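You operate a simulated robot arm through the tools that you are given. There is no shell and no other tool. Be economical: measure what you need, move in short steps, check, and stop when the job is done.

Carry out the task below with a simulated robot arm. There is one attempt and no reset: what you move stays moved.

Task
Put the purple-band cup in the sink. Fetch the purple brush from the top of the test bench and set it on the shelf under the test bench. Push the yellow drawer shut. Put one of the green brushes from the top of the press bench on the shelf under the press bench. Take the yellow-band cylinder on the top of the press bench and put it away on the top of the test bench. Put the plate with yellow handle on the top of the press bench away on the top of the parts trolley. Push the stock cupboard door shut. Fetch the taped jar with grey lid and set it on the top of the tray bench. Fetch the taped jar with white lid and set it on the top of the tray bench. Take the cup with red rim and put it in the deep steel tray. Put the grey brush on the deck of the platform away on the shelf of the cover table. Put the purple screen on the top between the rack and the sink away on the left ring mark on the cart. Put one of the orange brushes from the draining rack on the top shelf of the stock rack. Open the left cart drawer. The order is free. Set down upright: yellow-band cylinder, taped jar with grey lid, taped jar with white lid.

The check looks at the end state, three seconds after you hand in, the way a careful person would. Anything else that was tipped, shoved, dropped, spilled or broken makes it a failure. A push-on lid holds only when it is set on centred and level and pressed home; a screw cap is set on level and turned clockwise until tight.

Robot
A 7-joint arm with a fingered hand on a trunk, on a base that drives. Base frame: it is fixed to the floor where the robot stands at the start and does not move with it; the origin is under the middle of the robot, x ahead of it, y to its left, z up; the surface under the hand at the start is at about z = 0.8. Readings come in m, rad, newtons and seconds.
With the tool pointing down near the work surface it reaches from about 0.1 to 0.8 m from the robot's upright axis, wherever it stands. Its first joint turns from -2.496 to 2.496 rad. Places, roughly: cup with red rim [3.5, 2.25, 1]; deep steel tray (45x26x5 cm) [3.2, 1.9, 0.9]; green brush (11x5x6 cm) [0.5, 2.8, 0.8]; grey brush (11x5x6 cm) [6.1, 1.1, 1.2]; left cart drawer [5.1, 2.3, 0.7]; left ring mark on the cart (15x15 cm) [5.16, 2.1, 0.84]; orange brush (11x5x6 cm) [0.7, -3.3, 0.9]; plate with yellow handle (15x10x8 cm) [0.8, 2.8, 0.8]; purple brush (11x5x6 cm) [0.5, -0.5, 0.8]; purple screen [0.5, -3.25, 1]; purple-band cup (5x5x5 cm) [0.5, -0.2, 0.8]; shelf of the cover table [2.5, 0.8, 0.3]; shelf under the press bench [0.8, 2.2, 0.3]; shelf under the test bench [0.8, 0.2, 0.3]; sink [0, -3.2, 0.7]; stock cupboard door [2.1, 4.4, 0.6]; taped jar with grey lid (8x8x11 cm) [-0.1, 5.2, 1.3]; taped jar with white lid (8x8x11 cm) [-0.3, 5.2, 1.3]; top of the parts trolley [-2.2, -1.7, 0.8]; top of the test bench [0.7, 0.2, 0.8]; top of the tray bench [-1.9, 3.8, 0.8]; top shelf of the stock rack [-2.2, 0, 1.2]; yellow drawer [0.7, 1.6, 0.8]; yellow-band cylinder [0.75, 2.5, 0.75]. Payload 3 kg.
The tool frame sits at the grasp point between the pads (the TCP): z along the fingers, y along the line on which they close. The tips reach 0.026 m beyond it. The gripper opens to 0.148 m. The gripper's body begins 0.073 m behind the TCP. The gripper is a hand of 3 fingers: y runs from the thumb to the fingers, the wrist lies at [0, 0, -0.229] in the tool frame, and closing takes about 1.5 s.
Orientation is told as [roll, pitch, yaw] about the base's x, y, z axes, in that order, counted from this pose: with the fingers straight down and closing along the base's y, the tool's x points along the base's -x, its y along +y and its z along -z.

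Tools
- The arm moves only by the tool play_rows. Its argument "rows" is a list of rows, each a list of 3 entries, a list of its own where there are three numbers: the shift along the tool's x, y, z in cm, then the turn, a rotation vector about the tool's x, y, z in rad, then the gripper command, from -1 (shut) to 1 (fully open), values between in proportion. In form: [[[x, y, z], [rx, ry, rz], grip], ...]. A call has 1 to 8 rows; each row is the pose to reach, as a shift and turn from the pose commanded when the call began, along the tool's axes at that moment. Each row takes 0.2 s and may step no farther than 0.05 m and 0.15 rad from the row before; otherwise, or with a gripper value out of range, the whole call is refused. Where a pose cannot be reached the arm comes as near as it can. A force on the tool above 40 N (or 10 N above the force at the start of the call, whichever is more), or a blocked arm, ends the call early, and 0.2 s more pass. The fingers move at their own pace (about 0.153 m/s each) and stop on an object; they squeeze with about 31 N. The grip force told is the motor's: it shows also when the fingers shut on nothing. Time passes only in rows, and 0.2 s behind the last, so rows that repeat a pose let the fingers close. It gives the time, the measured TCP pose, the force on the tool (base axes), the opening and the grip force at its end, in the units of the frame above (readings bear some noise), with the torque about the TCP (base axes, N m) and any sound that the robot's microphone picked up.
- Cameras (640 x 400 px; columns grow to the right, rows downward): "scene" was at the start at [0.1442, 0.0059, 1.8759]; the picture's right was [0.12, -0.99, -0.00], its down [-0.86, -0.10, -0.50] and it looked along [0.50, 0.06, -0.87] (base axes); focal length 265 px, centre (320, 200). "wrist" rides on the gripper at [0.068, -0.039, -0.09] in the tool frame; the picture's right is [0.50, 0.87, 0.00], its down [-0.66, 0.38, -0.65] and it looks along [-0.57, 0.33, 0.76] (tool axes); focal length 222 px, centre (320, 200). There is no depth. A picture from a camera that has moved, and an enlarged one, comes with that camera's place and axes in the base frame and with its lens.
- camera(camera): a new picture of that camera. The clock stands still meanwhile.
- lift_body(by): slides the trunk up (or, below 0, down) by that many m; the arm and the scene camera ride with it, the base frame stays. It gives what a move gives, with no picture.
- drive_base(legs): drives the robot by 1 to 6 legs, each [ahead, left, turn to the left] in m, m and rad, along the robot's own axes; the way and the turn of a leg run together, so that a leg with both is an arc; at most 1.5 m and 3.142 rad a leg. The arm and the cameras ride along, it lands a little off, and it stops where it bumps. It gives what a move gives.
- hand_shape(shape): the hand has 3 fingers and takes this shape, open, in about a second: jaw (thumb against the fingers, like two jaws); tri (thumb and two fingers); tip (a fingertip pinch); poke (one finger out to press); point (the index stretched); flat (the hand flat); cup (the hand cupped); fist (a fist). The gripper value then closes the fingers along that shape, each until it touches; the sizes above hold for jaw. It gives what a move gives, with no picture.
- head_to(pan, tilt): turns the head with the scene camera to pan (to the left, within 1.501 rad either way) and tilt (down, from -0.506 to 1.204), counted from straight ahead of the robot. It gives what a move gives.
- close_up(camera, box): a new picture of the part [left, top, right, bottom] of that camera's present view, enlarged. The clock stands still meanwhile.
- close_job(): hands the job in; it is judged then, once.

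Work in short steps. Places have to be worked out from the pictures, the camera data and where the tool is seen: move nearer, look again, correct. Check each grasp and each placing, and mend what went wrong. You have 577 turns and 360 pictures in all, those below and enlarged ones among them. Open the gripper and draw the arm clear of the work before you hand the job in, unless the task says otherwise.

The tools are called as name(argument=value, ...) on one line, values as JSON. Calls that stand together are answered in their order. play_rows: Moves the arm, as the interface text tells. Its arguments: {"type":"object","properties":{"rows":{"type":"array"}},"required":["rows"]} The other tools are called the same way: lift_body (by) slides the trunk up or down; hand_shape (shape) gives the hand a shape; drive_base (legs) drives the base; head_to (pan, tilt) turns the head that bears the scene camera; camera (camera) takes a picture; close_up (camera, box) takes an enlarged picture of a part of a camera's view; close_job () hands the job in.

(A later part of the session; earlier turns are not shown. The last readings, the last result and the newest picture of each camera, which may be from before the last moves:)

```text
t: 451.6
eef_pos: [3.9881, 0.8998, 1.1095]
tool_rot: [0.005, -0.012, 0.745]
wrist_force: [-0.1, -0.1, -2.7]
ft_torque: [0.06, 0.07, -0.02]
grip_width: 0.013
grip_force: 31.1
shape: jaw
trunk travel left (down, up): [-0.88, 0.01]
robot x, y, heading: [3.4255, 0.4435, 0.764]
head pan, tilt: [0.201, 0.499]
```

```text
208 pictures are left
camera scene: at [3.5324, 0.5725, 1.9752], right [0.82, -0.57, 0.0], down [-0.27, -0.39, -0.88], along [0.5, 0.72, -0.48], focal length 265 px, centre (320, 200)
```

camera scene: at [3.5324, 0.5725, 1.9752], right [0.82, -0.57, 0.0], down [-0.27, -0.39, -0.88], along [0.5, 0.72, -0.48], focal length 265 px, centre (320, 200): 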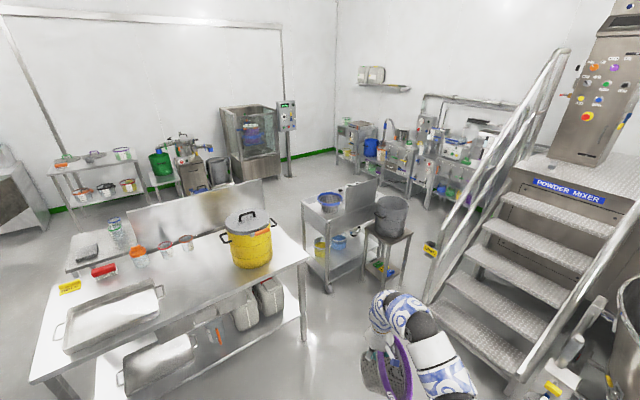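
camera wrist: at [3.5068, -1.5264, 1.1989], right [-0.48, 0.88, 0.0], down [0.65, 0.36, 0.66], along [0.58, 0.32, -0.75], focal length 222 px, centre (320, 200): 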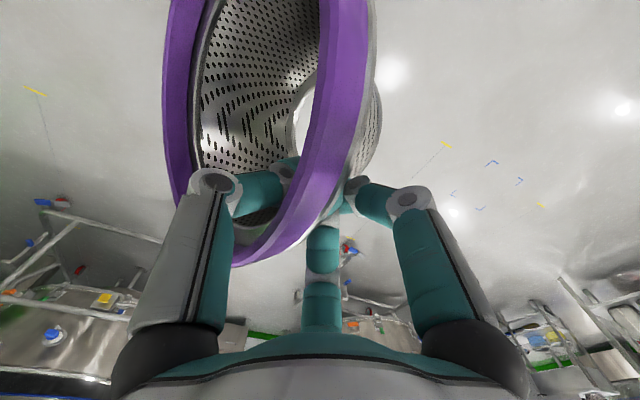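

close_up(camera="scene", box=[280, 160, 440, 310])

close_up(camera="scene", box=[30, 200, 310, 380])

```text
2.67 times, centred on (360, 235) of scene
camera zoom: at [3.5324, 0.5725, 1.9752], right [0.82, -0.57, 0.0], down [-0.27, -0.39, -0.88], along [0.5, 0.72, -0.48], focal length 708 px, centre (213, 107)
```

zoom: 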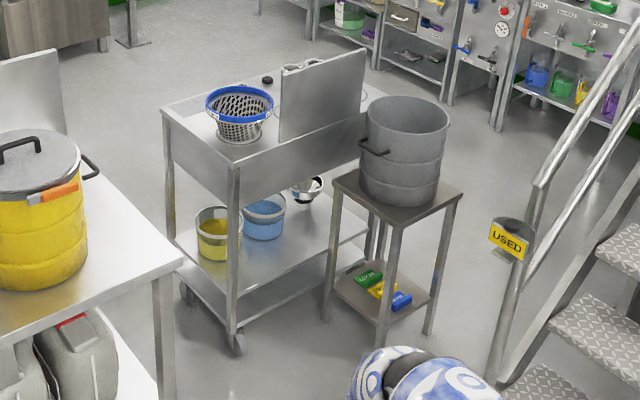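

```text
2.22 times, centred on (170, 290) of scene
camera zoom: at [3.5324, 0.5725, 1.9752], right [0.82, -0.57, 0.0], down [-0.27, -0.39, -0.88], along [0.5, 0.72, -0.48], focal length 590 px, centre (653, 0)
```

zoom: 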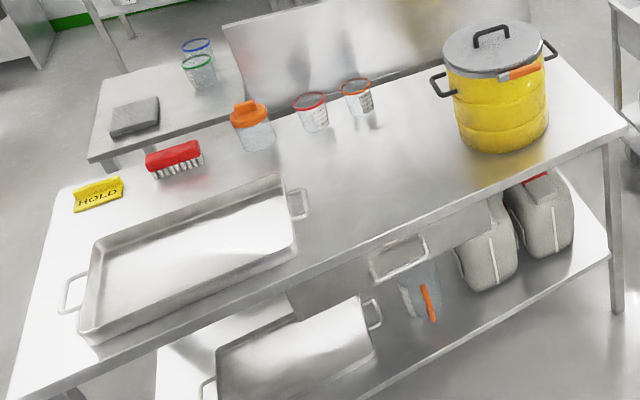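

The cart's front (drawers) faces the far side (+y); its left ring mark (5.16,2.1) is behind the board. I must go round: south, west, up the aisle at x≈1.6, then east at y≈3.4.

drive_base(legs=[[-1.0, -1.04, 0], [0, 0, 0.807]])

drive_base(legs=[[0, 1.0, 0], [0, 0.78, 0]])

```text
t: 460.9
eef_pos: [3.4561, -0.2703, 1.1094]
tool_rot: [0.008, -0.012, 1.573]
wrist_force: [-0.1, -0.2, -2.3]
ft_torque: [-0.05, 0.11, -0.03]
grip_width: 0.0126
grip_force: 31.1
shape: jaw
trunk travel left (down, up): [-0.88, 0.01]
robot x, y, heading: [3.4139, -0.9957, 1.595]
head pan, tilt: [0.201, 0.499]
```

```text
t: 469.9
eef_pos: [1.6792, -0.3, 1.1092]
tool_rot: [0.003, -0.014, 1.572]
wrist_force: [-0.2, 0.4, -3.1]
ft_torque: [-0.03, 0.12, -0.03]
grip_width: 0.013
grip_force: 31.0
shape: jaw
trunk travel left (down, up): [-0.88, 0.01]
robot x, y, heading: [1.6351, -1.0221, 1.59]
head pan, tilt: [0.201, 0.499]
```

drive_base(legs=[[1.4, 0, 0], [1.4, 0, 0], [1.3, 0, 0]])

head_to(pan=-0.8, tilt=0.5)

camera(camera="scene")

head_to(pan=0.3, tilt=0.5)

camera(camera="scene")

```text
t: 489.6
eef_pos: [1.5915, 3.7995, 1.109]
tool_rot: [0.005, -0.012, 1.585]
wrist_force: [0.3, -0.8, -3.2]
ft_torque: [-0.02, 0.08, -0.02]
grip_width: 0.0124
grip_force: 31.0
shape: jaw
trunk travel left (down, up): [-0.88, 0.01]
robot x, y, heading: [1.5578, 3.0788, 1.596]
head pan, tilt: [0.201, 0.499]
```

```text
t: 490.8
eef_pos: [1.591, 3.7996, 1.1089]
tool_rot: [0.005, -0.013, 1.585]
wrist_force: [-0.2, -0.1, -3.3]
ft_torque: [-0.01, 0.12, 0.01]
grip_width: 0.0128
grip_force: 30.7
shape: jaw
trunk travel left (down, up): [-0.88, 0.01]
robot x, y, heading: [1.5573, 3.0754, 1.597]
head pan, tilt: [-0.799, 0.499]
```

```text
205 pictures are left
camera scene: at [1.6145, 3.2199, 1.9752], right [0.72, -0.7, 0.0], down [-0.33, -0.34, -0.88], along [0.61, 0.63, -0.48], focal length 265 px, centre (320, 200)
```

scene: 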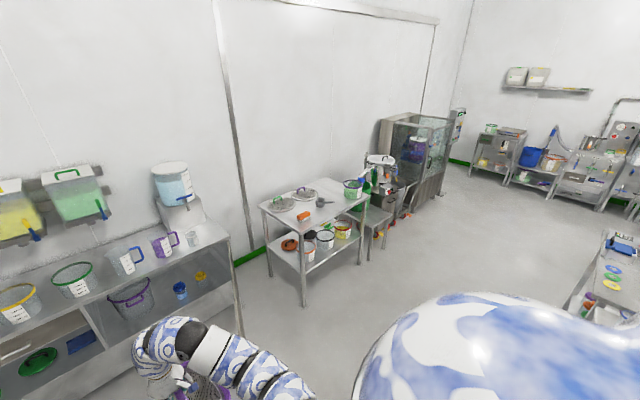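

```text
t: 492.1
eef_pos: [1.5928, 3.7995, 1.1094]
tool_rot: [0.005, -0.01, 1.585]
wrist_force: [0.0, 0.8, -2.5]
ft_torque: [-0.01, 0.14, 0.01]
grip_width: 0.0129
grip_force: 31.6
shape: jaw
trunk travel left (down, up): [-0.88, 0.01]
robot x, y, heading: [1.5561, 3.0764, 1.604]
head pan, tilt: [0.3, 0.499]
```

```text
204 pictures are left
camera scene: at [1.5219, 3.2406, 1.9752], right [0.95, 0.32, 0.0], down [0.15, -0.45, -0.88], along [-0.28, 0.83, -0.48], focal length 265 px, centre (320, 200)
```

scene: 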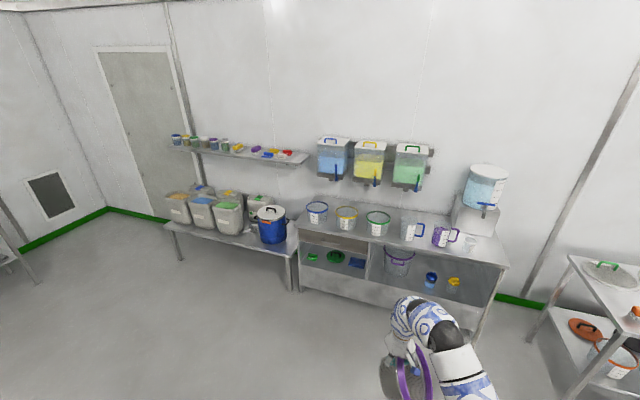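

I look for the open cupboard door near the hand.

head_to(pan=-0.3, tilt=1.0)

camera(camera="scene")

camera(camera="wrist")

```text
t: 493.1
eef_pos: [1.5929, 3.7986, 1.1081]
tool_rot: [0.006, -0.012, 1.584]
wrist_force: [0.2, 0.0, -3.4]
ft_torque: [0.0, 0.1, 0.0]
grip_width: 0.0129
grip_force: 30.5
shape: jaw
trunk travel left (down, up): [-0.88, 0.01]
robot x, y, heading: [1.5585, 3.0776, 1.601]
head pan, tilt: [-0.3, 1.0]
```

```text
203 pictures are left
camera scene: at [1.5698, 3.2216, 1.9341], right [0.96, -0.27, 0.0], down [-0.22, -0.81, -0.54], along [0.14, 0.52, -0.84], focal length 265 px, centre (320, 200)
```

scene: 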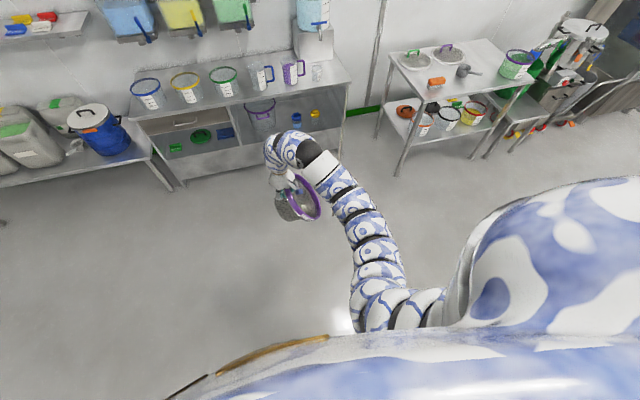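

```text
202 pictures are left
camera wrist: at [1.633, 3.7312, 1.1988], right [-0.86, -0.51, 0.0], down [-0.38, 0.64, 0.66], along [-0.34, 0.57, -0.75], focal length 222 px, centre (320, 200)
```

wrist: 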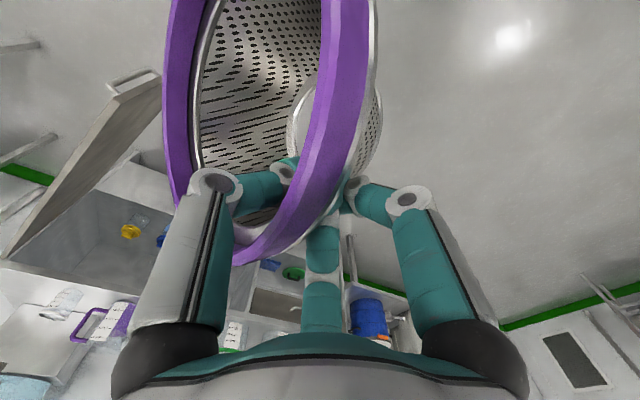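

The door's free end sticks out near (1.95,3.95), lower than the hand. I turn east here and drive along y≈3.6 to the cart's front.

drive_base(legs=[[0, 0, -1.6], [0.1, 0.45, 0], [1.4, 0, 0]])

head_to(pan=0.0, tilt=0.5)

camera(camera="scene")

```text
t: 506.4
eef_pos: [3.7778, 3.4787, 1.1085]
tool_rot: [0.005, -0.011, -0.015]
wrist_force: [0.2, -0.3, -3.6]
ft_torque: [0.12, 0.02, -0.02]
grip_width: 0.0126
grip_force: 31.4
shape: jaw
trunk travel left (down, up): [-0.88, 0.01]
robot x, y, heading: [3.0554, 3.5332, 0.005]
head pan, tilt: [-0.3, 1.0]
```

```text
t: 507.3
eef_pos: [3.7778, 3.4772, 1.1089]
tool_rot: [0.006, -0.012, -0.013]
wrist_force: [-0.8, 0.7, -2.3]
ft_torque: [0.14, 0.04, 0.0]
grip_width: 0.0126
grip_force: 31.1
shape: jaw
trunk travel left (down, up): [-0.88, 0.01]
robot x, y, heading: [3.0558, 3.532, 0.003]
head pan, tilt: [0.0, 0.499]
```

```text
201 pictures are left
camera scene: at [3.2252, 3.5323, 1.9751], right [0.0, -1.0, 0.0], down [-0.48, 0.0, -0.88], along [0.88, 0.0, -0.48], focal length 265 px, centre (320, 200)
```

scene: 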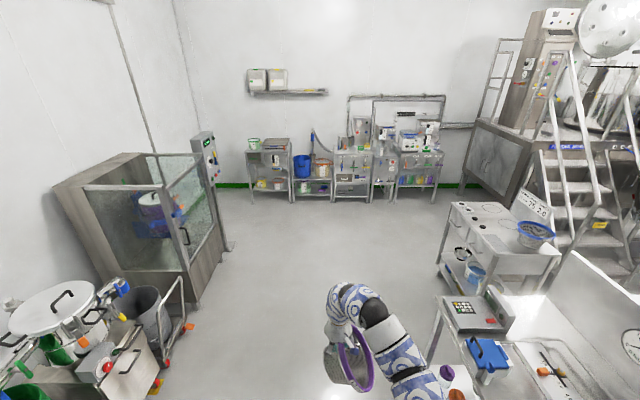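

close_up(camera="scene", box=[420, 170, 600, 300])

```text
3.08 times, centred on (510, 235) of scene
camera zoom: at [3.2252, 3.5323, 1.9751], right [0.0, -1.0, 0.0], down [-0.48, 0.0, -0.88], along [0.88, 0.0, -0.48], focal length 816 px, centre (-265, 92)
```

zoom: 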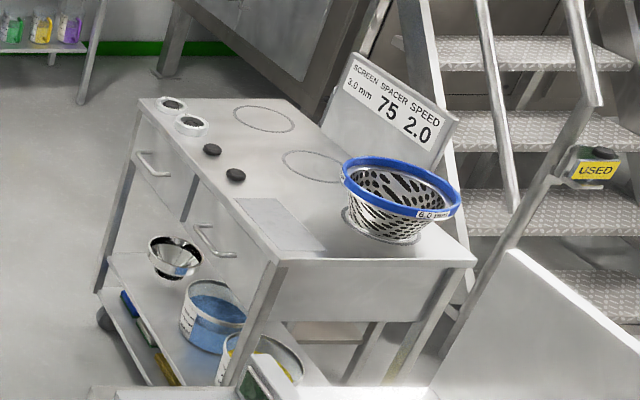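

Ring marks are visible: the left one (from the front) at (5.157,2.086). I drive to the cart front and turn to face it.

drive_base(legs=[[1.3, 0, 0], [0.95, 0, 0], [0, 0, -1.574]])

head_to(pan=0.0, tilt=0.8)

camera(camera="scene")

```text
t: 522.3
eef_pos: [5.2486, 2.8367, 1.1084]
tool_rot: [0.005, -0.013, -1.586]
wrist_force: [-0.5, -0.7, -3.3]
ft_torque: [0.01, -0.14, -0.01]
grip_width: 0.0127
grip_force: 30.8
shape: jaw
trunk travel left (down, up): [-0.88, 0.01]
robot x, y, heading: [5.3088, 3.5584, -1.574]
head pan, tilt: [0.0, 0.499]
```

```text
t: 523.1
eef_pos: [5.2487, 2.838, 1.1089]
tool_rot: [0.005, -0.012, -1.585]
wrist_force: [-0.2, 0.9, -2.8]
ft_torque: [0.03, -0.1, 0.0]
grip_width: 0.0126
grip_force: 30.6
shape: jaw
trunk travel left (down, up): [-0.88, 0.01]
robot x, y, heading: [5.3032, 3.5593, -1.573]
head pan, tilt: [0.0, 0.799]
```

```text
199 pictures are left
camera scene: at [5.3038, 3.3965, 1.9493], right [-1.0, 0.0, 0.0], down [0.0, 0.72, -0.7], along [0.0, -0.7, -0.72], focal length 265 px, centre (320, 200)
```

scene: 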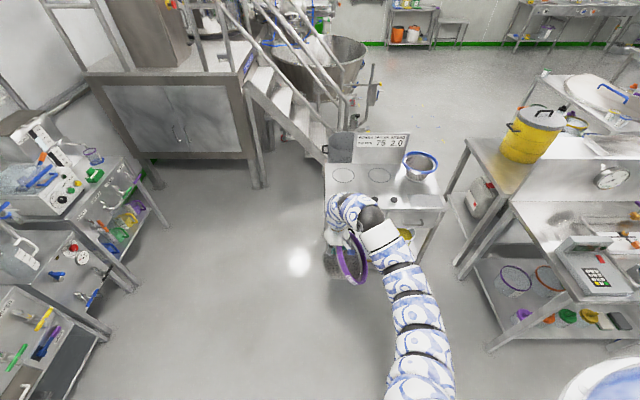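

Drive forward so the hand is over the ring mark.

drive_base(legs=[[0.74, 0, 0]])

camera(camera="scene")

camera(camera="wrist")

```text
t: 527.1
eef_pos: [5.2438, 2.0979, 1.1079]
tool_rot: [0.006, -0.013, -1.588]
wrist_force: [0.4, -0.7, -3.2]
ft_torque: [0.01, -0.11, 0.0]
grip_width: 0.0126
grip_force: 31.3
shape: jaw
trunk travel left (down, up): [-0.88, 0.01]
robot x, y, heading: [5.3069, 2.8211, -1.573]
head pan, tilt: [0.0, 0.799]
```

```text
198 pictures are left
camera scene: at [5.3021, 2.6569, 1.9491], right [-1.0, 0.0, 0.0], down [0.0, 0.72, -0.7], along [0.0, -0.7, -0.72], focal length 265 px, centre (320, 200)
```

scene: 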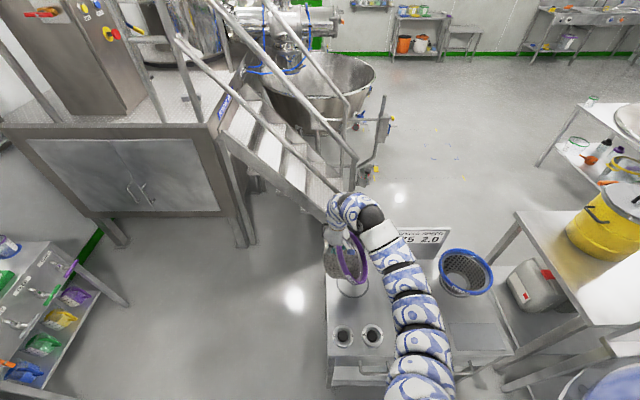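

```text
197 pictures are left
camera wrist: at [5.2061, 2.1675, 1.1985], right [0.88, 0.48, 0.0], down [0.36, -0.65, 0.66], along [0.32, -0.58, -0.75], focal length 222 px, centre (320, 200)
```

wrist: 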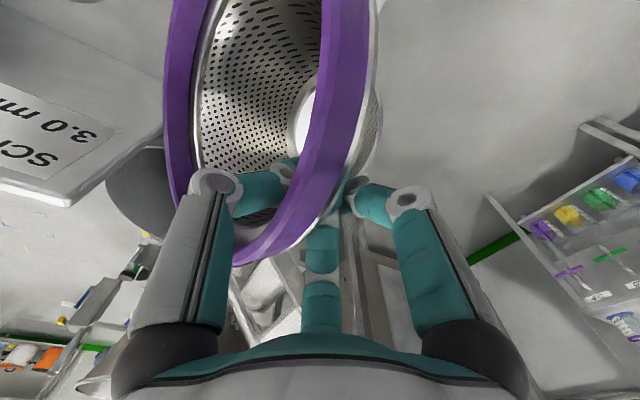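

Tilt the hand 0.5 rad to lessen the droop, shift 1 cm, then lower so the base edge levels the screen.

play_rows(rows=[[[0, 1, 0], [0.13, 0, 0], -1], [[0, 1, 0], [0.26, 0, 0], -1], [[0, 1, 0], [0.39, 0, 0], -1], [[0, 1, 0], [0.5, 0, 0], -1]])

camera(camera="wrist")

camera(camera="scene")

```text
t: 528.1
eef_pos: [5.2559, 2.0989, 1.1095]
tool_rot: [-0.496, -0.011, -1.589]
wrist_force: [0.8, -0.3, -2.4]
ft_torque: [0.01, -0.21, 0.03]
grip_width: 0.0124
grip_force: 30.7
shape: jaw
trunk travel left (down, up): [-0.88, 0.01]
robot x, y, heading: [5.3044, 2.8237, -1.572]
head pan, tilt: [0.0, 0.799]
```

```text
196 pictures are left
camera wrist: at [5.2654, 2.1679, 1.2074], right [0.77, 0.48, -0.42], down [0.63, -0.66, 0.4], along [-0.08, -0.58, -0.81], focal length 222 px, centre (320, 200)
```

wrist: 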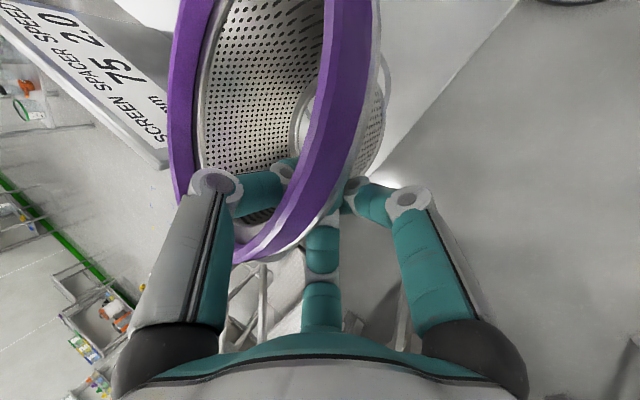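

```text
195 pictures are left
camera scene: at [5.3046, 2.6585, 1.9493], right [-1.0, 0.0, 0.0], down [0.0, 0.72, -0.7], along [0.0, -0.7, -0.72], focal length 265 px, centre (320, 200)
```

scene: 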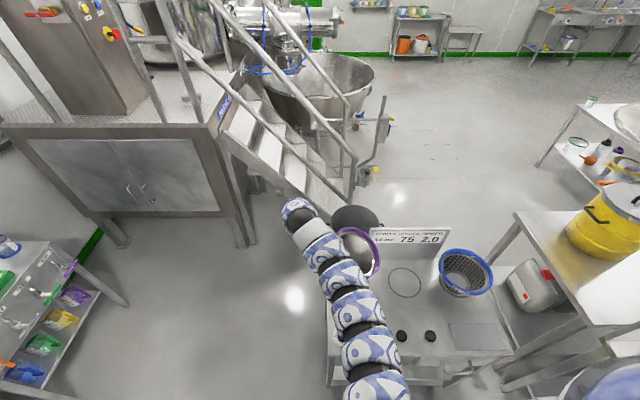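

play_rows(rows=[[[0, 1.0, 1.8], [0, 0, 0], -1], [[0, 2.0, 3.6], [0, 0, 0], -1], [[0, 2.9, 5.3], [0, 0, 0], -1], [[0, 3.8, 7.0], [0, 0, 0], -1]])

camera(camera="wrist")

camera(camera="scene")

```text
t: 529.1
eef_pos: [5.2547, 2.0994, 1.028]
tool_rot: [-0.495, -0.011, -1.589]
wrist_force: [0.1, 0.5, -2.8]
ft_torque: [0.02, -0.2, -0.02]
grip_width: 0.0127
grip_force: 30.8
shape: jaw
trunk travel left (down, up): [-0.88, 0.01]
robot x, y, heading: [5.3086, 2.8216, -1.573]
head pan, tilt: [0.0, 0.799]
```

```text
194 pictures are left
camera wrist: at [5.2642, 2.1664, 1.1257], right [0.77, 0.48, -0.42], down [0.63, -0.66, 0.4], along [-0.08, -0.57, -0.81], focal length 222 px, centre (320, 200)
```

wrist: 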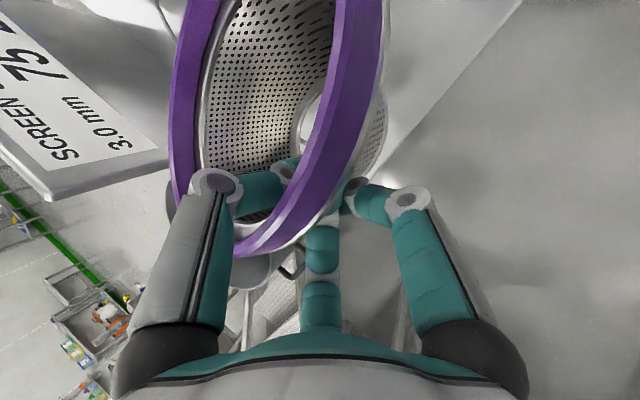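

```text
193 pictures are left
camera scene: at [5.302, 2.6574, 1.9492], right [-1.0, 0.0, 0.0], down [0.0, 0.72, -0.7], along [0.0, -0.7, -0.72], focal length 265 px, centre (320, 200)
```

scene: 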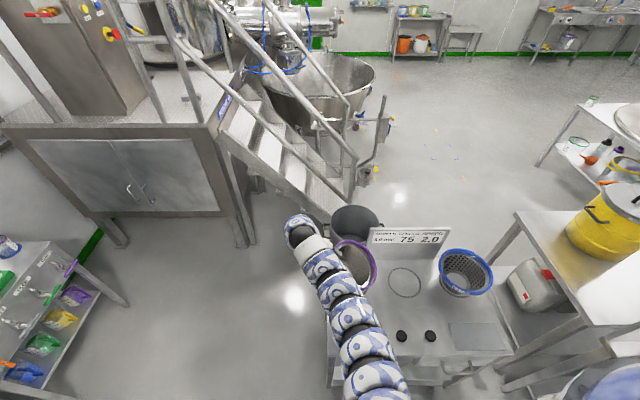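

play_rows(rows=[[[0, 0.5, 0.9], [0, 0, 0], -1], [[0, 1.0, 1.8], [0, 0, 0], -1], [[0, 1.4, 2.6], [0, 0, 0], -1], [[0, 1.9, 3.5], [0, 0, 0], -1], [[0, 2.4, 4.4], [0, 0, 0], -1], [[0, 2.9, 5.3], [0, 0, 0], -1], [[0, 3.4, 6.1], [0, 0, 0], -1]])

camera(camera="wrist")

camera(camera="scene")

```text
t: 530.7
eef_pos: [5.2552, 2.0975, 0.9595]
tool_rot: [-0.497, -0.011, -1.59]
wrist_force: [8.2, 1.4, 10.1]
ft_torque: [0.17, 0.28, -0.11]
grip_width: 0.0123
grip_force: 31.2
shape: jaw
trunk travel left (down, up): [-0.88, 0.01]
robot x, y, heading: [5.3052, 2.8188, -1.575]
head pan, tilt: [0.0, 0.799]
```

```text
192 pictures are left
camera wrist: at [5.265, 2.1663, 1.0573], right [0.77, 0.48, -0.42], down [0.63, -0.66, 0.4], along [-0.09, -0.57, -0.81], focal length 222 px, centre (320, 200)
```

wrist: 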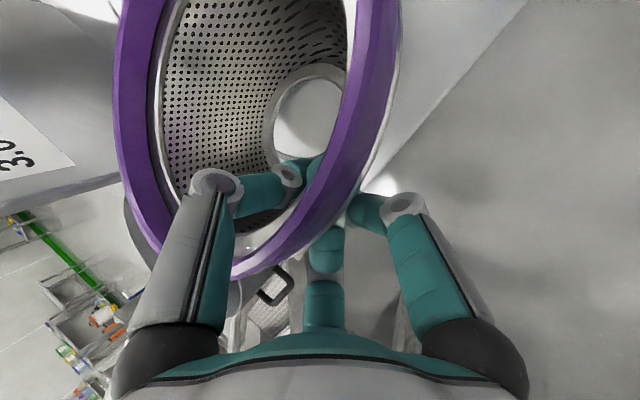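

```text
191 pictures are left
camera scene: at [5.3039, 2.6592, 1.9492], right [-1.0, 0.0, 0.0], down [0.0, 0.72, -0.7], along [0.0, -0.7, -0.72], focal length 265 px, centre (320, 200)
```

scene: 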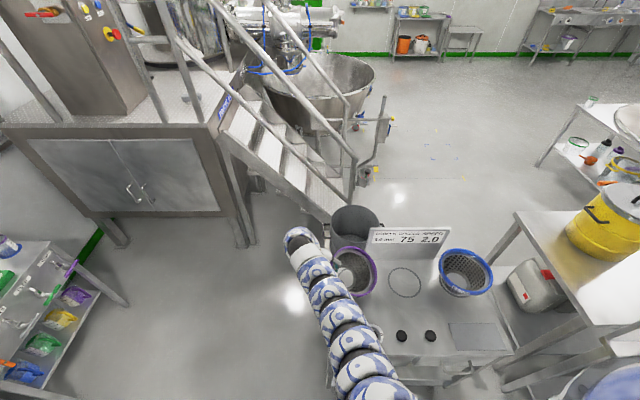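

Leveling works. Continue lowering.

play_rows(rows=[[[0, 0.3, 0.5], [0, 0, 0], -1], [[0, 0.6, 1.0], [0, 0, 0], -1], [[0, 0.8, 1.5], [0, 0, 0], -1], [[0, 1.0, 1.9], [0, 0, 0], -1], [[0, 1.2, 2.3], [0, 0, 0], -1], [[0, 1.4, 2.6], [0, 0, 0], -1]])

camera(camera="wrist")

close_up(camera="scene", box=[280, 200, 440, 320])

```text
t: 532.1
eef_pos: [5.2559, 2.0983, 0.9311]
tool_rot: [-0.496, -0.012, -1.587]
wrist_force: [8.3, 1.0, 8.7]
ft_torque: [0.11, 0.53, -0.18]
grip_width: 0.0117
grip_force: 30.7
shape: jaw
trunk travel left (down, up): [-0.88, 0.01]
robot x, y, heading: [5.306, 2.824, -1.573]
head pan, tilt: [0.0, 0.799]
```

```text
190 pictures are left
camera wrist: at [5.2658, 2.1657, 1.028], right [0.77, 0.48, -0.42], down [0.63, -0.66, 0.4], along [-0.08, -0.57, -0.81], focal length 222 px, centre (320, 200)
```

wrist: 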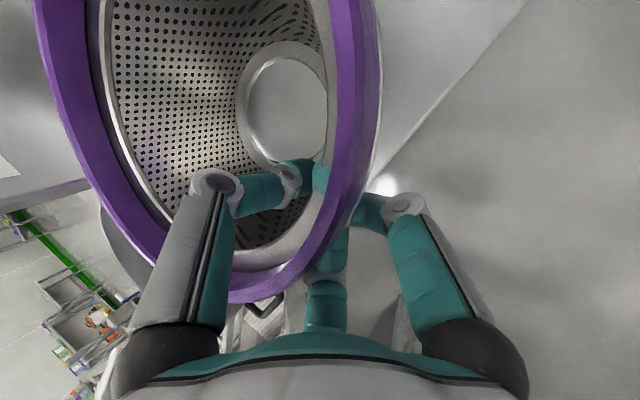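

```text
3.33 times, centred on (360, 260) of scene
camera zoom: at [5.303, 2.6587, 1.9492], right [-1.0, 0.0, 0.0], down [0.0, 0.72, -0.7], along [0.0, -0.7, -0.72], focal length 885 px, centre (187, 0)
```

zoom: 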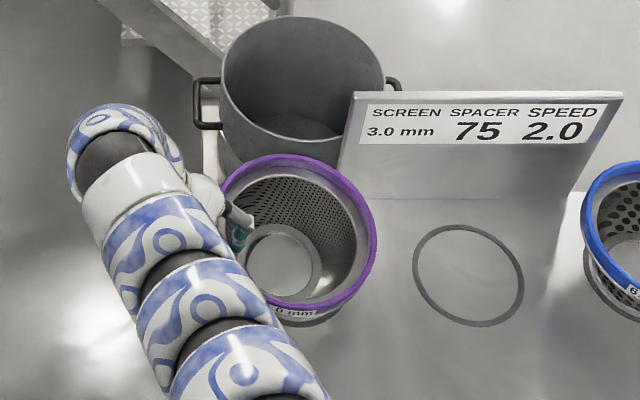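

Nearly level. A bit further until it sits flat.

play_rows(rows=[[[0, 0.2, 0.4], [0, 0, 0], -1], [[0, 0.4, 0.8], [0, 0, 0], -1], [[0, 0.6, 1.2], [0, 0, 0], -1], [[0, 0.8, 1.5], [0, 0, 0], -1]])

close_up(camera="scene", box=[280, 200, 440, 320])

```text
t: 533.1
eef_pos: [5.2571, 2.0965, 0.9156]
tool_rot: [-0.495, -0.015, -1.589]
wrist_force: [12.0, -6.6, 18.8]
ft_torque: [0.17, 0.86, 0.22]
grip_width: 0.0129
grip_force: 31.1
shape: jaw
trunk travel left (down, up): [-0.88, 0.01]
robot x, y, heading: [5.3088, 2.8197, -1.575]
head pan, tilt: [0.0, 0.799]
```

```text
3.33 times, centred on (360, 260) of scene
camera zoom: at [5.3041, 2.6594, 1.9495], right [-1.0, 0.0, 0.0], down [0.0, 0.72, -0.7], along [0.0, -0.7, -0.72], focal length 885 px, centre (187, 0)
```

zoom: 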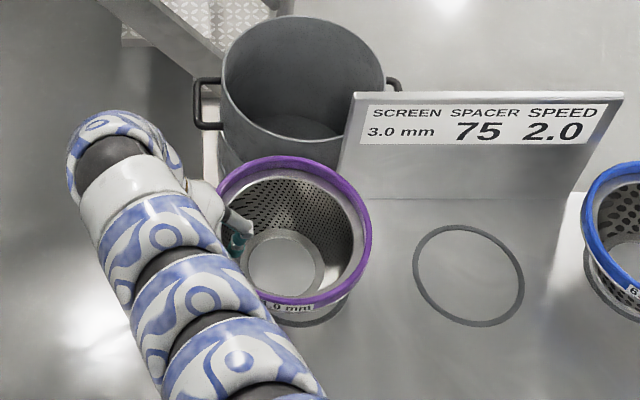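

Seated; base centre is ~1.9 cm toward +x of the mark's centre. I slide it 1.7 cm toward -x while held.

play_rows(rows=[[[0, -0.5, 0.25], [0, 0, 0], -1], [[0, -1.0, 0.5], [0, 0, 0], -1], [[0, -1.5, 0.8], [0, 0, 0], -1]])

close_up(camera="scene", box=[280, 200, 440, 320])

```text
t: 533.9
eef_pos: [5.238, 2.0972, 0.9137]
tool_rot: [-0.496, -0.014, -1.59]
wrist_force: [11.1, 1.3, 16.3]
ft_torque: [0.11, 0.46, -0.06]
grip_width: 0.0129
grip_force: 31.4
shape: jaw
trunk travel left (down, up): [-0.88, 0.01]
robot x, y, heading: [5.3048, 2.8191, -1.573]
head pan, tilt: [0.0, 0.799]
```

```text
3.33 times, centred on (360, 260) of scene
camera zoom: at [5.3034, 2.6599, 1.9494], right [-1.0, 0.0, 0.0], down [0.0, 0.72, -0.7], along [0.0, -0.7, -0.72], focal length 885 px, centre (187, 0)
```

zoom: 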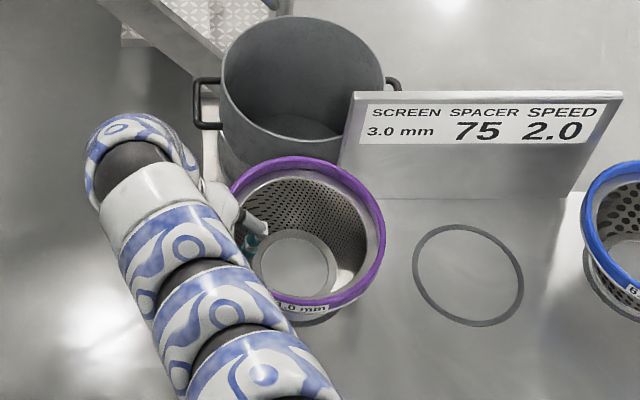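

Centred on the mark. Release and go straight up.

play_rows(rows=[[[0, 0, 0], [0, 0, 0], -0.6], [[0, 0, 0], [0, 0, 0], -0.3], [[0, 0, 0], [0, 0, 0], -0.1], [[0, 0, 0], [0, 0, 0], -0.1]])

close_up(camera="scene", box=[280, 200, 440, 320])

camera(camera="wrist")

```text
t: 534.9
eef_pos: [5.238, 2.098, 0.9129]
tool_rot: [-0.494, -0.011, -1.59]
wrist_force: [0.4, -0.2, 0.6]
ft_torque: [0.03, 0.02, 0.01]
grip_width: 0.0658
grip_force: 0.1
shape: jaw
trunk travel left (down, up): [-0.88, 0.01]
robot x, y, heading: [5.3071, 2.8229, -1.576]
head pan, tilt: [0.0, 0.799]
```

```text
3.33 times, centred on (360, 260) of scene
camera zoom: at [5.3023, 2.6582, 1.9492], right [-1.0, 0.0, 0.0], down [0.0, 0.72, -0.7], along [0.0, -0.7, -0.72], focal length 885 px, centre (187, 0)
```

zoom: 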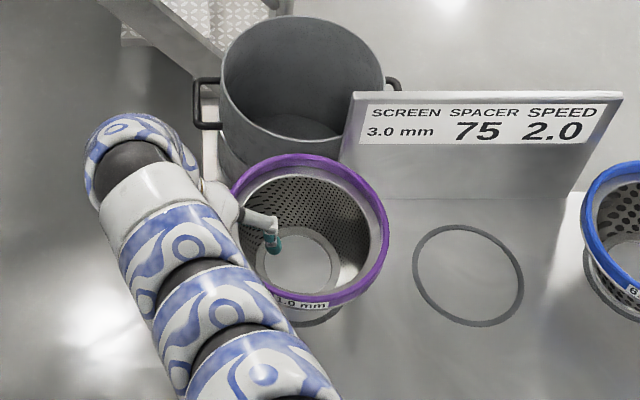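

```text
185 pictures are left
camera wrist: at [5.2478, 2.1652, 1.0111], right [0.77, 0.48, -0.42], down [0.63, -0.66, 0.4], along [-0.08, -0.58, -0.81], focal length 222 px, centre (320, 200)
```

wrist: 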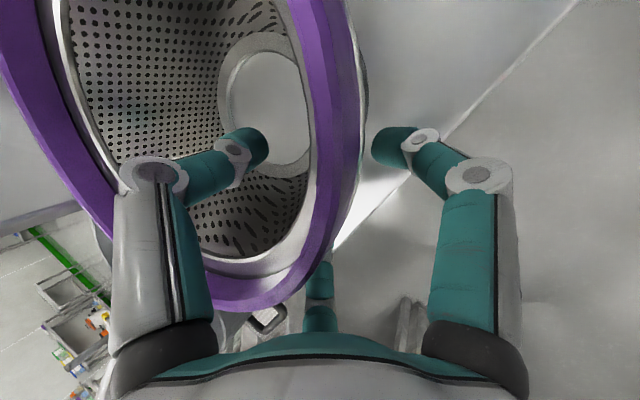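

play_rows(rows=[[[0, -0.6, -2], [0, 0, 0], -0.1], [[0, -1.2, -4], [0, 0, 0], -0.1], [[0, -1.8, -6], [0, 0, 0], -0.1], [[0, -2.8, -9], [0, 0, 0], -0.1], [[0, -3.8, -12], [0, 0, 0], -0.1], [[0, -4.8, -15], [0, 0, 0], -0.1]])

close_up(camera="scene", box=[280, 200, 440, 320])

```text
t: 536.3
eef_pos: [5.2656, 2.0996, 1.0677]
tool_rot: [-0.494, -0.011, -1.591]
wrist_force: [0.1, -0.2, 0.8]
ft_torque: [-0.04, 0.05, -0.01]
grip_width: 0.0664
grip_force: 0.1
shape: jaw
trunk travel left (down, up): [-0.88, 0.01]
robot x, y, heading: [5.3058, 2.821, -1.575]
head pan, tilt: [0.0, 0.799]
```

```text
3.33 times, centred on (360, 260) of scene
camera zoom: at [5.3016, 2.6586, 1.9494], right [-1.0, 0.0, 0.0], down [0.0, 0.72, -0.7], along [0.0, -0.7, -0.72], focal length 885 px, centre (187, 0)
```

zoom: 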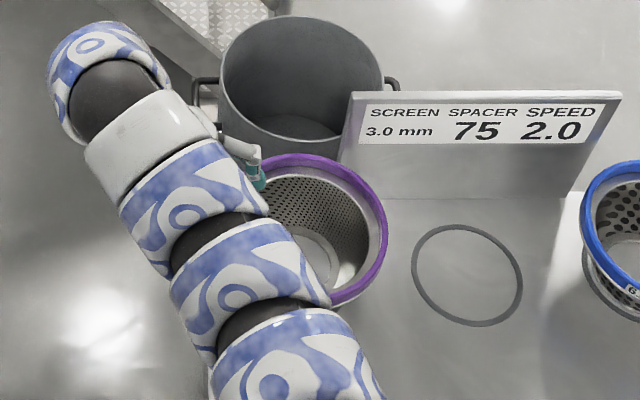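

Screen is placed. Back off and reset the hand, then look at the drawer handle.

drive_base(legs=[[-0.75, 0, 0]])

play_rows(rows=[[[0, 0, 0], [-0.14, 0, 0], 0], [[0, 0, 0], [-0.28, 0, 0], 0], [[0, 0, 0], [-0.42, 0, 0], 0], [[0, 0, 0], [-0.495, 0, 0], 0]])

head_to(pan=-0.1, tilt=0.6)

lift_body(by=-0.35)

camera(camera="scene")

```text
t: 540.3
eef_pos: [5.2676, 2.8472, 1.0684]
tool_rot: [-0.495, -0.013, -1.596]
wrist_force: [0.2, -0.1, -0.6]
ft_torque: [-0.01, 0.02, -0.01]
grip_width: 0.0666
grip_force: 0.0
shape: jaw
trunk travel left (down, up): [-0.88, 0.01]
robot x, y, heading: [5.3116, 3.5684, -1.576]
head pan, tilt: [0.0, 0.799]
```

```text
t: 541.3
eef_pos: [5.2683, 2.8458, 1.0674]
tool_rot: [0.002, -0.012, -1.596]
wrist_force: [0.5, -0.1, -0.1]
ft_torque: [-0.01, 0.0, 0.04]
grip_width: 0.0737
grip_force: 0.0
shape: jaw
trunk travel left (down, up): [-0.88, 0.01]
robot x, y, heading: [5.3108, 3.5682, -1.579]
head pan, tilt: [0.0, 0.799]
```

```text
t: 542.0
eef_pos: [5.2668, 2.8467, 1.0675]
tool_rot: [0.0, -0.012, -1.597]
wrist_force: [0.4, 0.2, 0.6]
ft_torque: [0.01, -0.01, 0.0]
grip_width: 0.0735
grip_force: 0.0
shape: jaw
trunk travel left (down, up): [-0.88, 0.01]
robot x, y, heading: [5.3095, 3.57, -1.578]
head pan, tilt: [-0.099, 0.6]
```

```text
t: 545.5
eef_pos: [5.2671, 2.8455, 0.7176]
tool_rot: [0.001, -0.011, -1.597]
wrist_force: [0.0, 0.6, 0.0]
ft_torque: [0.01, -0.01, -0.03]
grip_width: 0.0736
grip_force: 0.0
shape: jaw
trunk travel left (down, up): [-0.53, 0.36]
robot x, y, heading: [5.309, 3.5705, -1.583]
head pan, tilt: [-0.099, 0.6]
```

```text
183 pictures are left
camera scene: at [5.2975, 3.3986, 1.6161], right [-0.99, 0.11, 0.0], down [0.06, 0.56, -0.83], along [-0.09, -0.82, -0.56], focal length 265 px, centre (320, 200)
```

scene: 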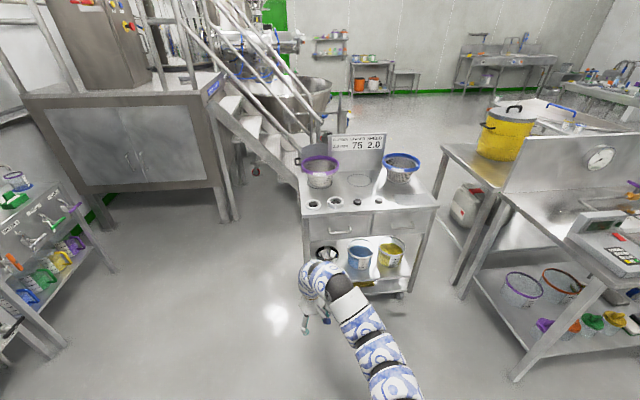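

close_up(camera="scene", box=[290, 140, 450, 260])

```text
3.33 times, centred on (370, 200) of scene
camera zoom: at [5.2975, 3.3986, 1.6161], right [-0.99, 0.11, 0.0], down [0.06, 0.56, -0.83], along [-0.09, -0.82, -0.56], focal length 885 px, centre (153, 200)
```

zoom: 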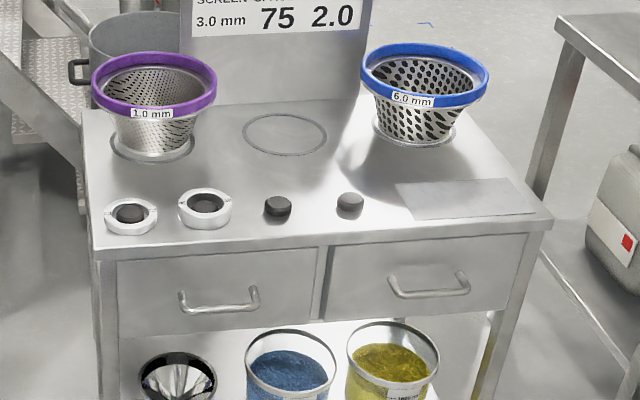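

Handle bar centre ≈ (5.09,2.42,0.75). I'll grasp it with the hand horizontal and closing vertically: first turn the hand 90°.

play_rows(rows=[[[0, 0, 0], [0, 0, 0.14], 0], [[0, 0, 0], [0, 0, 0.28], 0], [[0, 0, 0], [0, 0, 0.42], 0], [[0, 0, 0], [0, 0, 0.56], 0], [[0, 0, 0], [0, 0, 0.7], 0], [[0, 0, 0], [0, 0, 0.84], 0], [[0, 0, 0], [0, 0, 0.98], 0], [[0, 0, 0], [0, 0, 1.12], 0]])

play_rows(rows=[[[0, 0, 0], [0, 0, 0.14], 0], [[0, 0, 0], [0, 0, 0.28], 0], [[0, 0, 0], [0, 0, 0.42], 0], [[0, 0, 0], [0, 0, 0.44], 0]])

play_rows(rows=[[[0, 0, 0], [-0.14, 0, 0], 0], [[0, 0, 0], [-0.28, 0, 0], 0], [[0, 0, 0], [-0.42, 0, 0], 0], [[0, 0, 0], [-0.56, 0, 0], 0], [[0, 0, 0], [-0.7, 0, 0], 0], [[0, 0, 0], [-0.84, 0, 0], 0], [[0, 0, 0], [-0.98, 0, 0], 0], [[0, 0, 0], [-1.12, 0, 0], 0]])

camera(camera="scene")

```text
t: 547.3
eef_pos: [5.2671, 2.8452, 0.717]
tool_rot: [0.013, -0.005, -2.719]
wrist_force: [1.2, -0.5, 0.0]
ft_torque: [0.0, 0.05, -0.03]
grip_width: 0.0734
grip_force: 0.0
shape: jaw
trunk travel left (down, up): [-0.53, 0.36]
robot x, y, heading: [5.3053, 3.5651, -1.58]
head pan, tilt: [-0.099, 0.6]
```

```text
t: 548.3
eef_pos: [5.267, 2.8461, 0.718]
tool_rot: [0.012, 0.0, 3.124]
wrist_force: [-0.2, 0.3, 0.4]
ft_torque: [-0.03, 0.03, -0.01]
grip_width: 0.0737
grip_force: 0.0
shape: jaw
trunk travel left (down, up): [-0.53, 0.36]
robot x, y, heading: [5.3103, 3.5708, -1.58]
head pan, tilt: [-0.099, 0.6]
```

```text
t: 550.1
eef_pos: [5.2674, 2.846, 0.717]
tool_rot: [1.134, 0.001, 3.125]
wrist_force: [0.9, 0.0, 0.7]
ft_torque: [-0.01, 0.0, 0.01]
grip_width: 0.0737
grip_force: 0.0
shape: jaw
trunk travel left (down, up): [-0.53, 0.36]
robot x, y, heading: [5.3117, 3.5631, -1.58]
head pan, tilt: [-0.099, 0.6]
```

```text
181 pictures are left
camera scene: at [5.2974, 3.3987, 1.6161], right [-0.99, 0.11, 0.0], down [0.06, 0.56, -0.83], along [-0.09, -0.82, -0.56], focal length 265 px, centre (320, 200)
```

scene: 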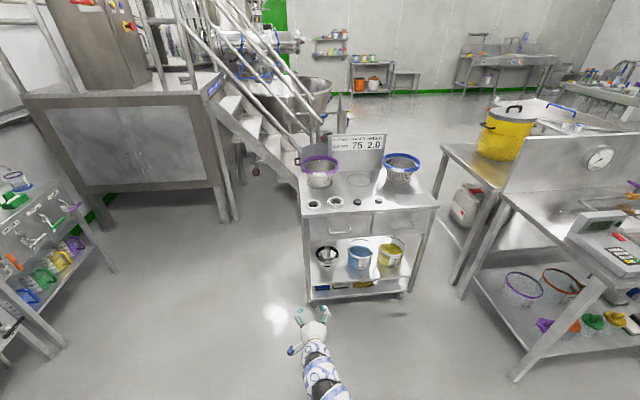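

The arm handles this well. Finish the tilt to horizontal, adjust height, and line up with the handle.

play_rows(rows=[[[0, 0, 0], [-0.14, 0, 0], 0], [[0, 0, 0], [-0.28, 0, 0], 0], [[0, 0, 0], [-0.4, 0, 0], 0]])

lift_body(by=0.033)

drive_base(legs=[[0.2, -0.175, 0.01]])

camera(camera="wrist")

camera(camera="scene")

```text
t: 550.9
eef_pos: [5.267, 2.8454, 0.7158]
tool_rot: [1.529, 0.003, 3.129]
wrist_force: [-0.2, 0.4, 0.1]
ft_torque: [0.0, 0.02, 0.0]
grip_width: 0.0738
grip_force: 0.0
shape: jaw
trunk travel left (down, up): [-0.53, 0.36]
robot x, y, heading: [5.3088, 3.5682, -1.583]
head pan, tilt: [-0.099, 0.6]
```

```text
t: 551.6
eef_pos: [5.2681, 2.8463, 0.7515]
tool_rot: [1.532, -0.001, 3.126]
wrist_force: [-0.5, -0.4, 0.2]
ft_torque: [-0.02, -0.01, 0.01]
grip_width: 0.074
grip_force: 0.1
shape: jaw
trunk travel left (down, up): [-0.563, 0.327]
robot x, y, heading: [5.3122, 3.5687, -1.578]
head pan, tilt: [-0.099, 0.6]
```

```text
t: 553.5
eef_pos: [5.0999, 2.6495, 0.7508]
tool_rot: [1.532, 0.0, 3.14]
wrist_force: [0.0, -0.7, -0.2]
ft_torque: [-0.01, -0.01, 0.0]
grip_width: 0.0738
grip_force: 0.0
shape: jaw
trunk travel left (down, up): [-0.563, 0.327]
robot x, y, heading: [5.1371, 3.3724, -1.571]
head pan, tilt: [-0.099, 0.6]
```

```text
180 pictures are left
camera wrist: at [5.1682, 2.74, 0.7161], right [0.5, -0.04, 0.87], down [-0.65, 0.64, 0.4], along [-0.57, -0.77, 0.3], focal length 222 px, centre (320, 200)
```

wrist: 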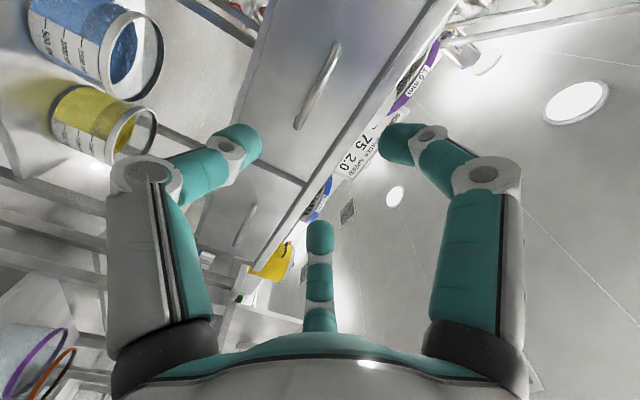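

```text
179 pictures are left
camera scene: at [5.1246, 3.2016, 1.6491], right [-0.99, 0.1, 0.0], down [0.06, 0.56, -0.82], along [-0.08, -0.82, -0.57], focal length 265 px, centre (320, 200)
```

scene: 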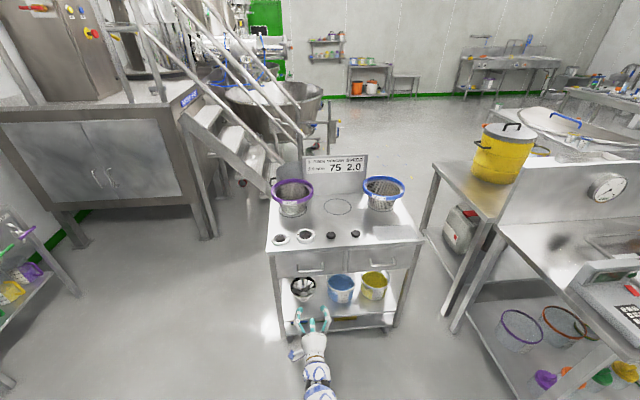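

Handle is dead ahead, 1 cm lower. Adjust and close in.

lift_body(by=-0.01)

drive_base(legs=[[0.17, 0, 0]])

camera(camera="wrist")

```text
t: 554.1
eef_pos: [5.1009, 2.6486, 0.7416]
tool_rot: [1.533, 0.0, 3.138]
wrist_force: [0.5, 0.3, -0.5]
ft_torque: [0.05, -0.02, -0.02]
grip_width: 0.074
grip_force: 0.1
shape: jaw
trunk travel left (down, up): [-0.553, 0.337]
robot x, y, heading: [5.1355, 3.372, -1.566]
head pan, tilt: [-0.099, 0.6]
```

```text
t: 555.6
eef_pos: [5.1007, 2.48, 0.7409]
tool_rot: [1.534, 0.0, 3.138]
wrist_force: [0.1, -0.2, 0.2]
ft_torque: [0.0, 0.0, 0.02]
grip_width: 0.0737
grip_force: 0.0
shape: jaw
trunk travel left (down, up): [-0.553, 0.337]
robot x, y, heading: [5.1353, 3.2018, -1.573]
head pan, tilt: [-0.099, 0.6]
```

```text
178 pictures are left
camera wrist: at [5.1681, 2.5706, 0.7061], right [0.5, -0.04, 0.87], down [-0.65, 0.64, 0.4], along [-0.57, -0.77, 0.3], focal length 222 px, centre (320, 200)
```

wrist: 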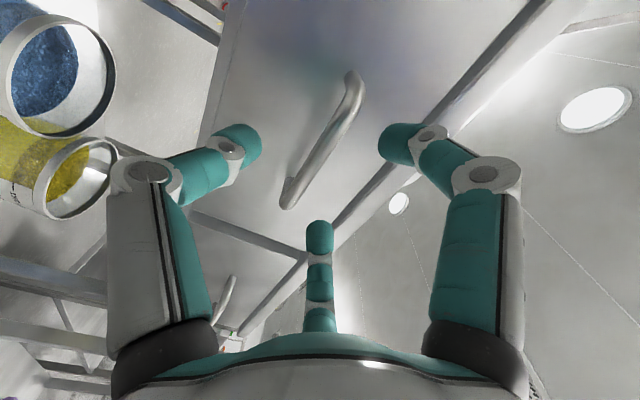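

play_rows(rows=[[[0, 0, 2], [0, 0, 0], 0], [[0, 0, 4], [0, 0, 0], 0], [[0, 0, 5.5], [0, 0, 0], 0], [[0, 0, 5.5], [0, 0, 0], -0.6], [[0, 0, 5.5], [0, 0, 0], -1], [[0, 0, 5.5], [0, 0, 0], -1], [[0, 0, 5.5], [0, 0, 0], -1]])

camera(camera="wrist")

```text
t: 557.2
eef_pos: [5.1007, 2.4238, 0.7388]
tool_rot: [1.533, 0.0, 3.138]
wrist_force: [0.1, -2.0, -0.2]
ft_torque: [0.04, 0.03, -0.02]
grip_width: 0.0002
grip_force: 31.5
shape: jaw
trunk travel left (down, up): [-0.553, 0.337]
robot x, y, heading: [5.139, 3.2007, -1.573]
head pan, tilt: [-0.099, 0.6]
```

```text
177 pictures are left
camera wrist: at [5.1678, 2.5155, 0.7041], right [0.5, -0.04, 0.87], down [-0.65, 0.64, 0.4], along [-0.57, -0.77, 0.3], focal length 222 px, centre (320, 200)
```

wrist: 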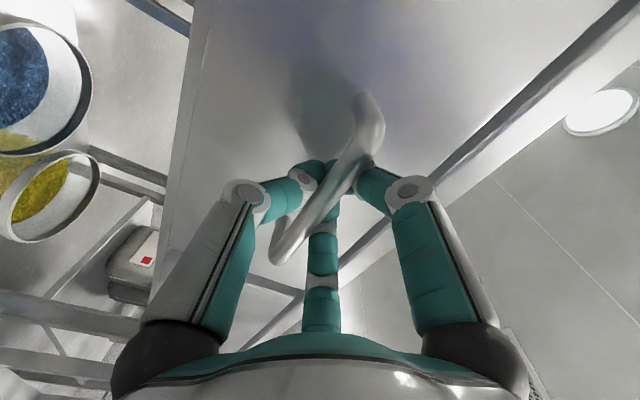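

The fingers have closed behind the bar: hooked. Pull back gently.

play_rows(rows=[[[0, 0, -3], [0, 0, 0], -1], [[0, 0, -6], [0, 0, 0], -1], [[0, 0, -9], [0, 0, 0], -1], [[0, 0, -12], [0, 0, 0], -1]])

camera(camera="scene")

```text
t: 558.2
eef_pos: [5.1018, 2.5452, 0.7446]
tool_rot: [1.534, 0.001, 3.139]
wrist_force: [-1.5, 0.4, -6.3]
ft_torque: [-0.03, -0.01, -0.02]
grip_width: 0.0
grip_force: 31.1
shape: jaw
trunk travel left (down, up): [-0.553, 0.337]
robot x, y, heading: [5.1344, 3.201, -1.571]
head pan, tilt: [-0.099, 0.6]
```

```text
176 pictures are left
camera scene: at [5.1247, 3.0324, 1.6391], right [-0.99, 0.1, 0.0], down [0.06, 0.56, -0.82], along [-0.08, -0.82, -0.57], focal length 265 px, centre (320, 200)
```

scene: 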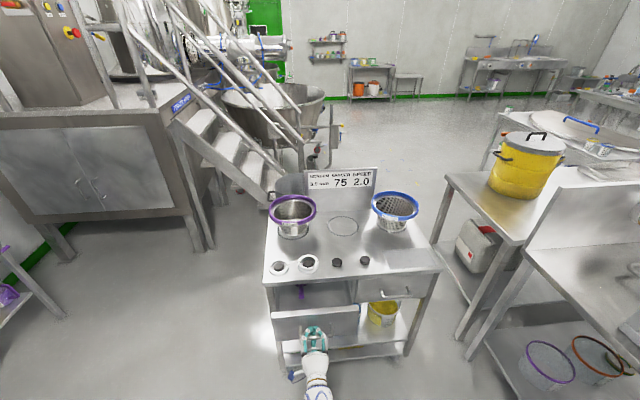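

The drawer is moving out. Pull about 10 cm further, checking the force.

drive_base(legs=[[-0.1, 0, 0]])

camera(camera="scene")

```text
t: 559.3
eef_pos: [5.0999, 2.6437, 0.743]
tool_rot: [1.532, 0.0, 3.137]
wrist_force: [1.4, 1.9, -9.9]
ft_torque: [-0.03, 0.0, -0.02]
grip_width: 0.0001
grip_force: 31.0
shape: jaw
trunk travel left (down, up): [-0.553, 0.337]
robot x, y, heading: [5.1344, 3.3023, -1.576]
head pan, tilt: [-0.099, 0.6]
```

```text
175 pictures are left
camera scene: at [5.1248, 3.1321, 1.639], right [-0.99, 0.1, 0.0], down [0.06, 0.56, -0.82], along [-0.08, -0.82, -0.57], focal length 265 px, centre (320, 200)
```

scene: 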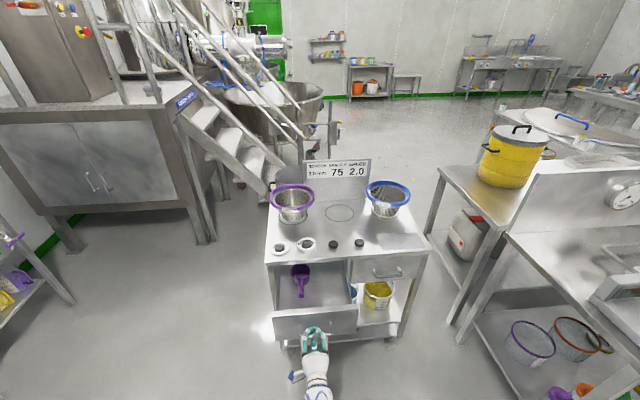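

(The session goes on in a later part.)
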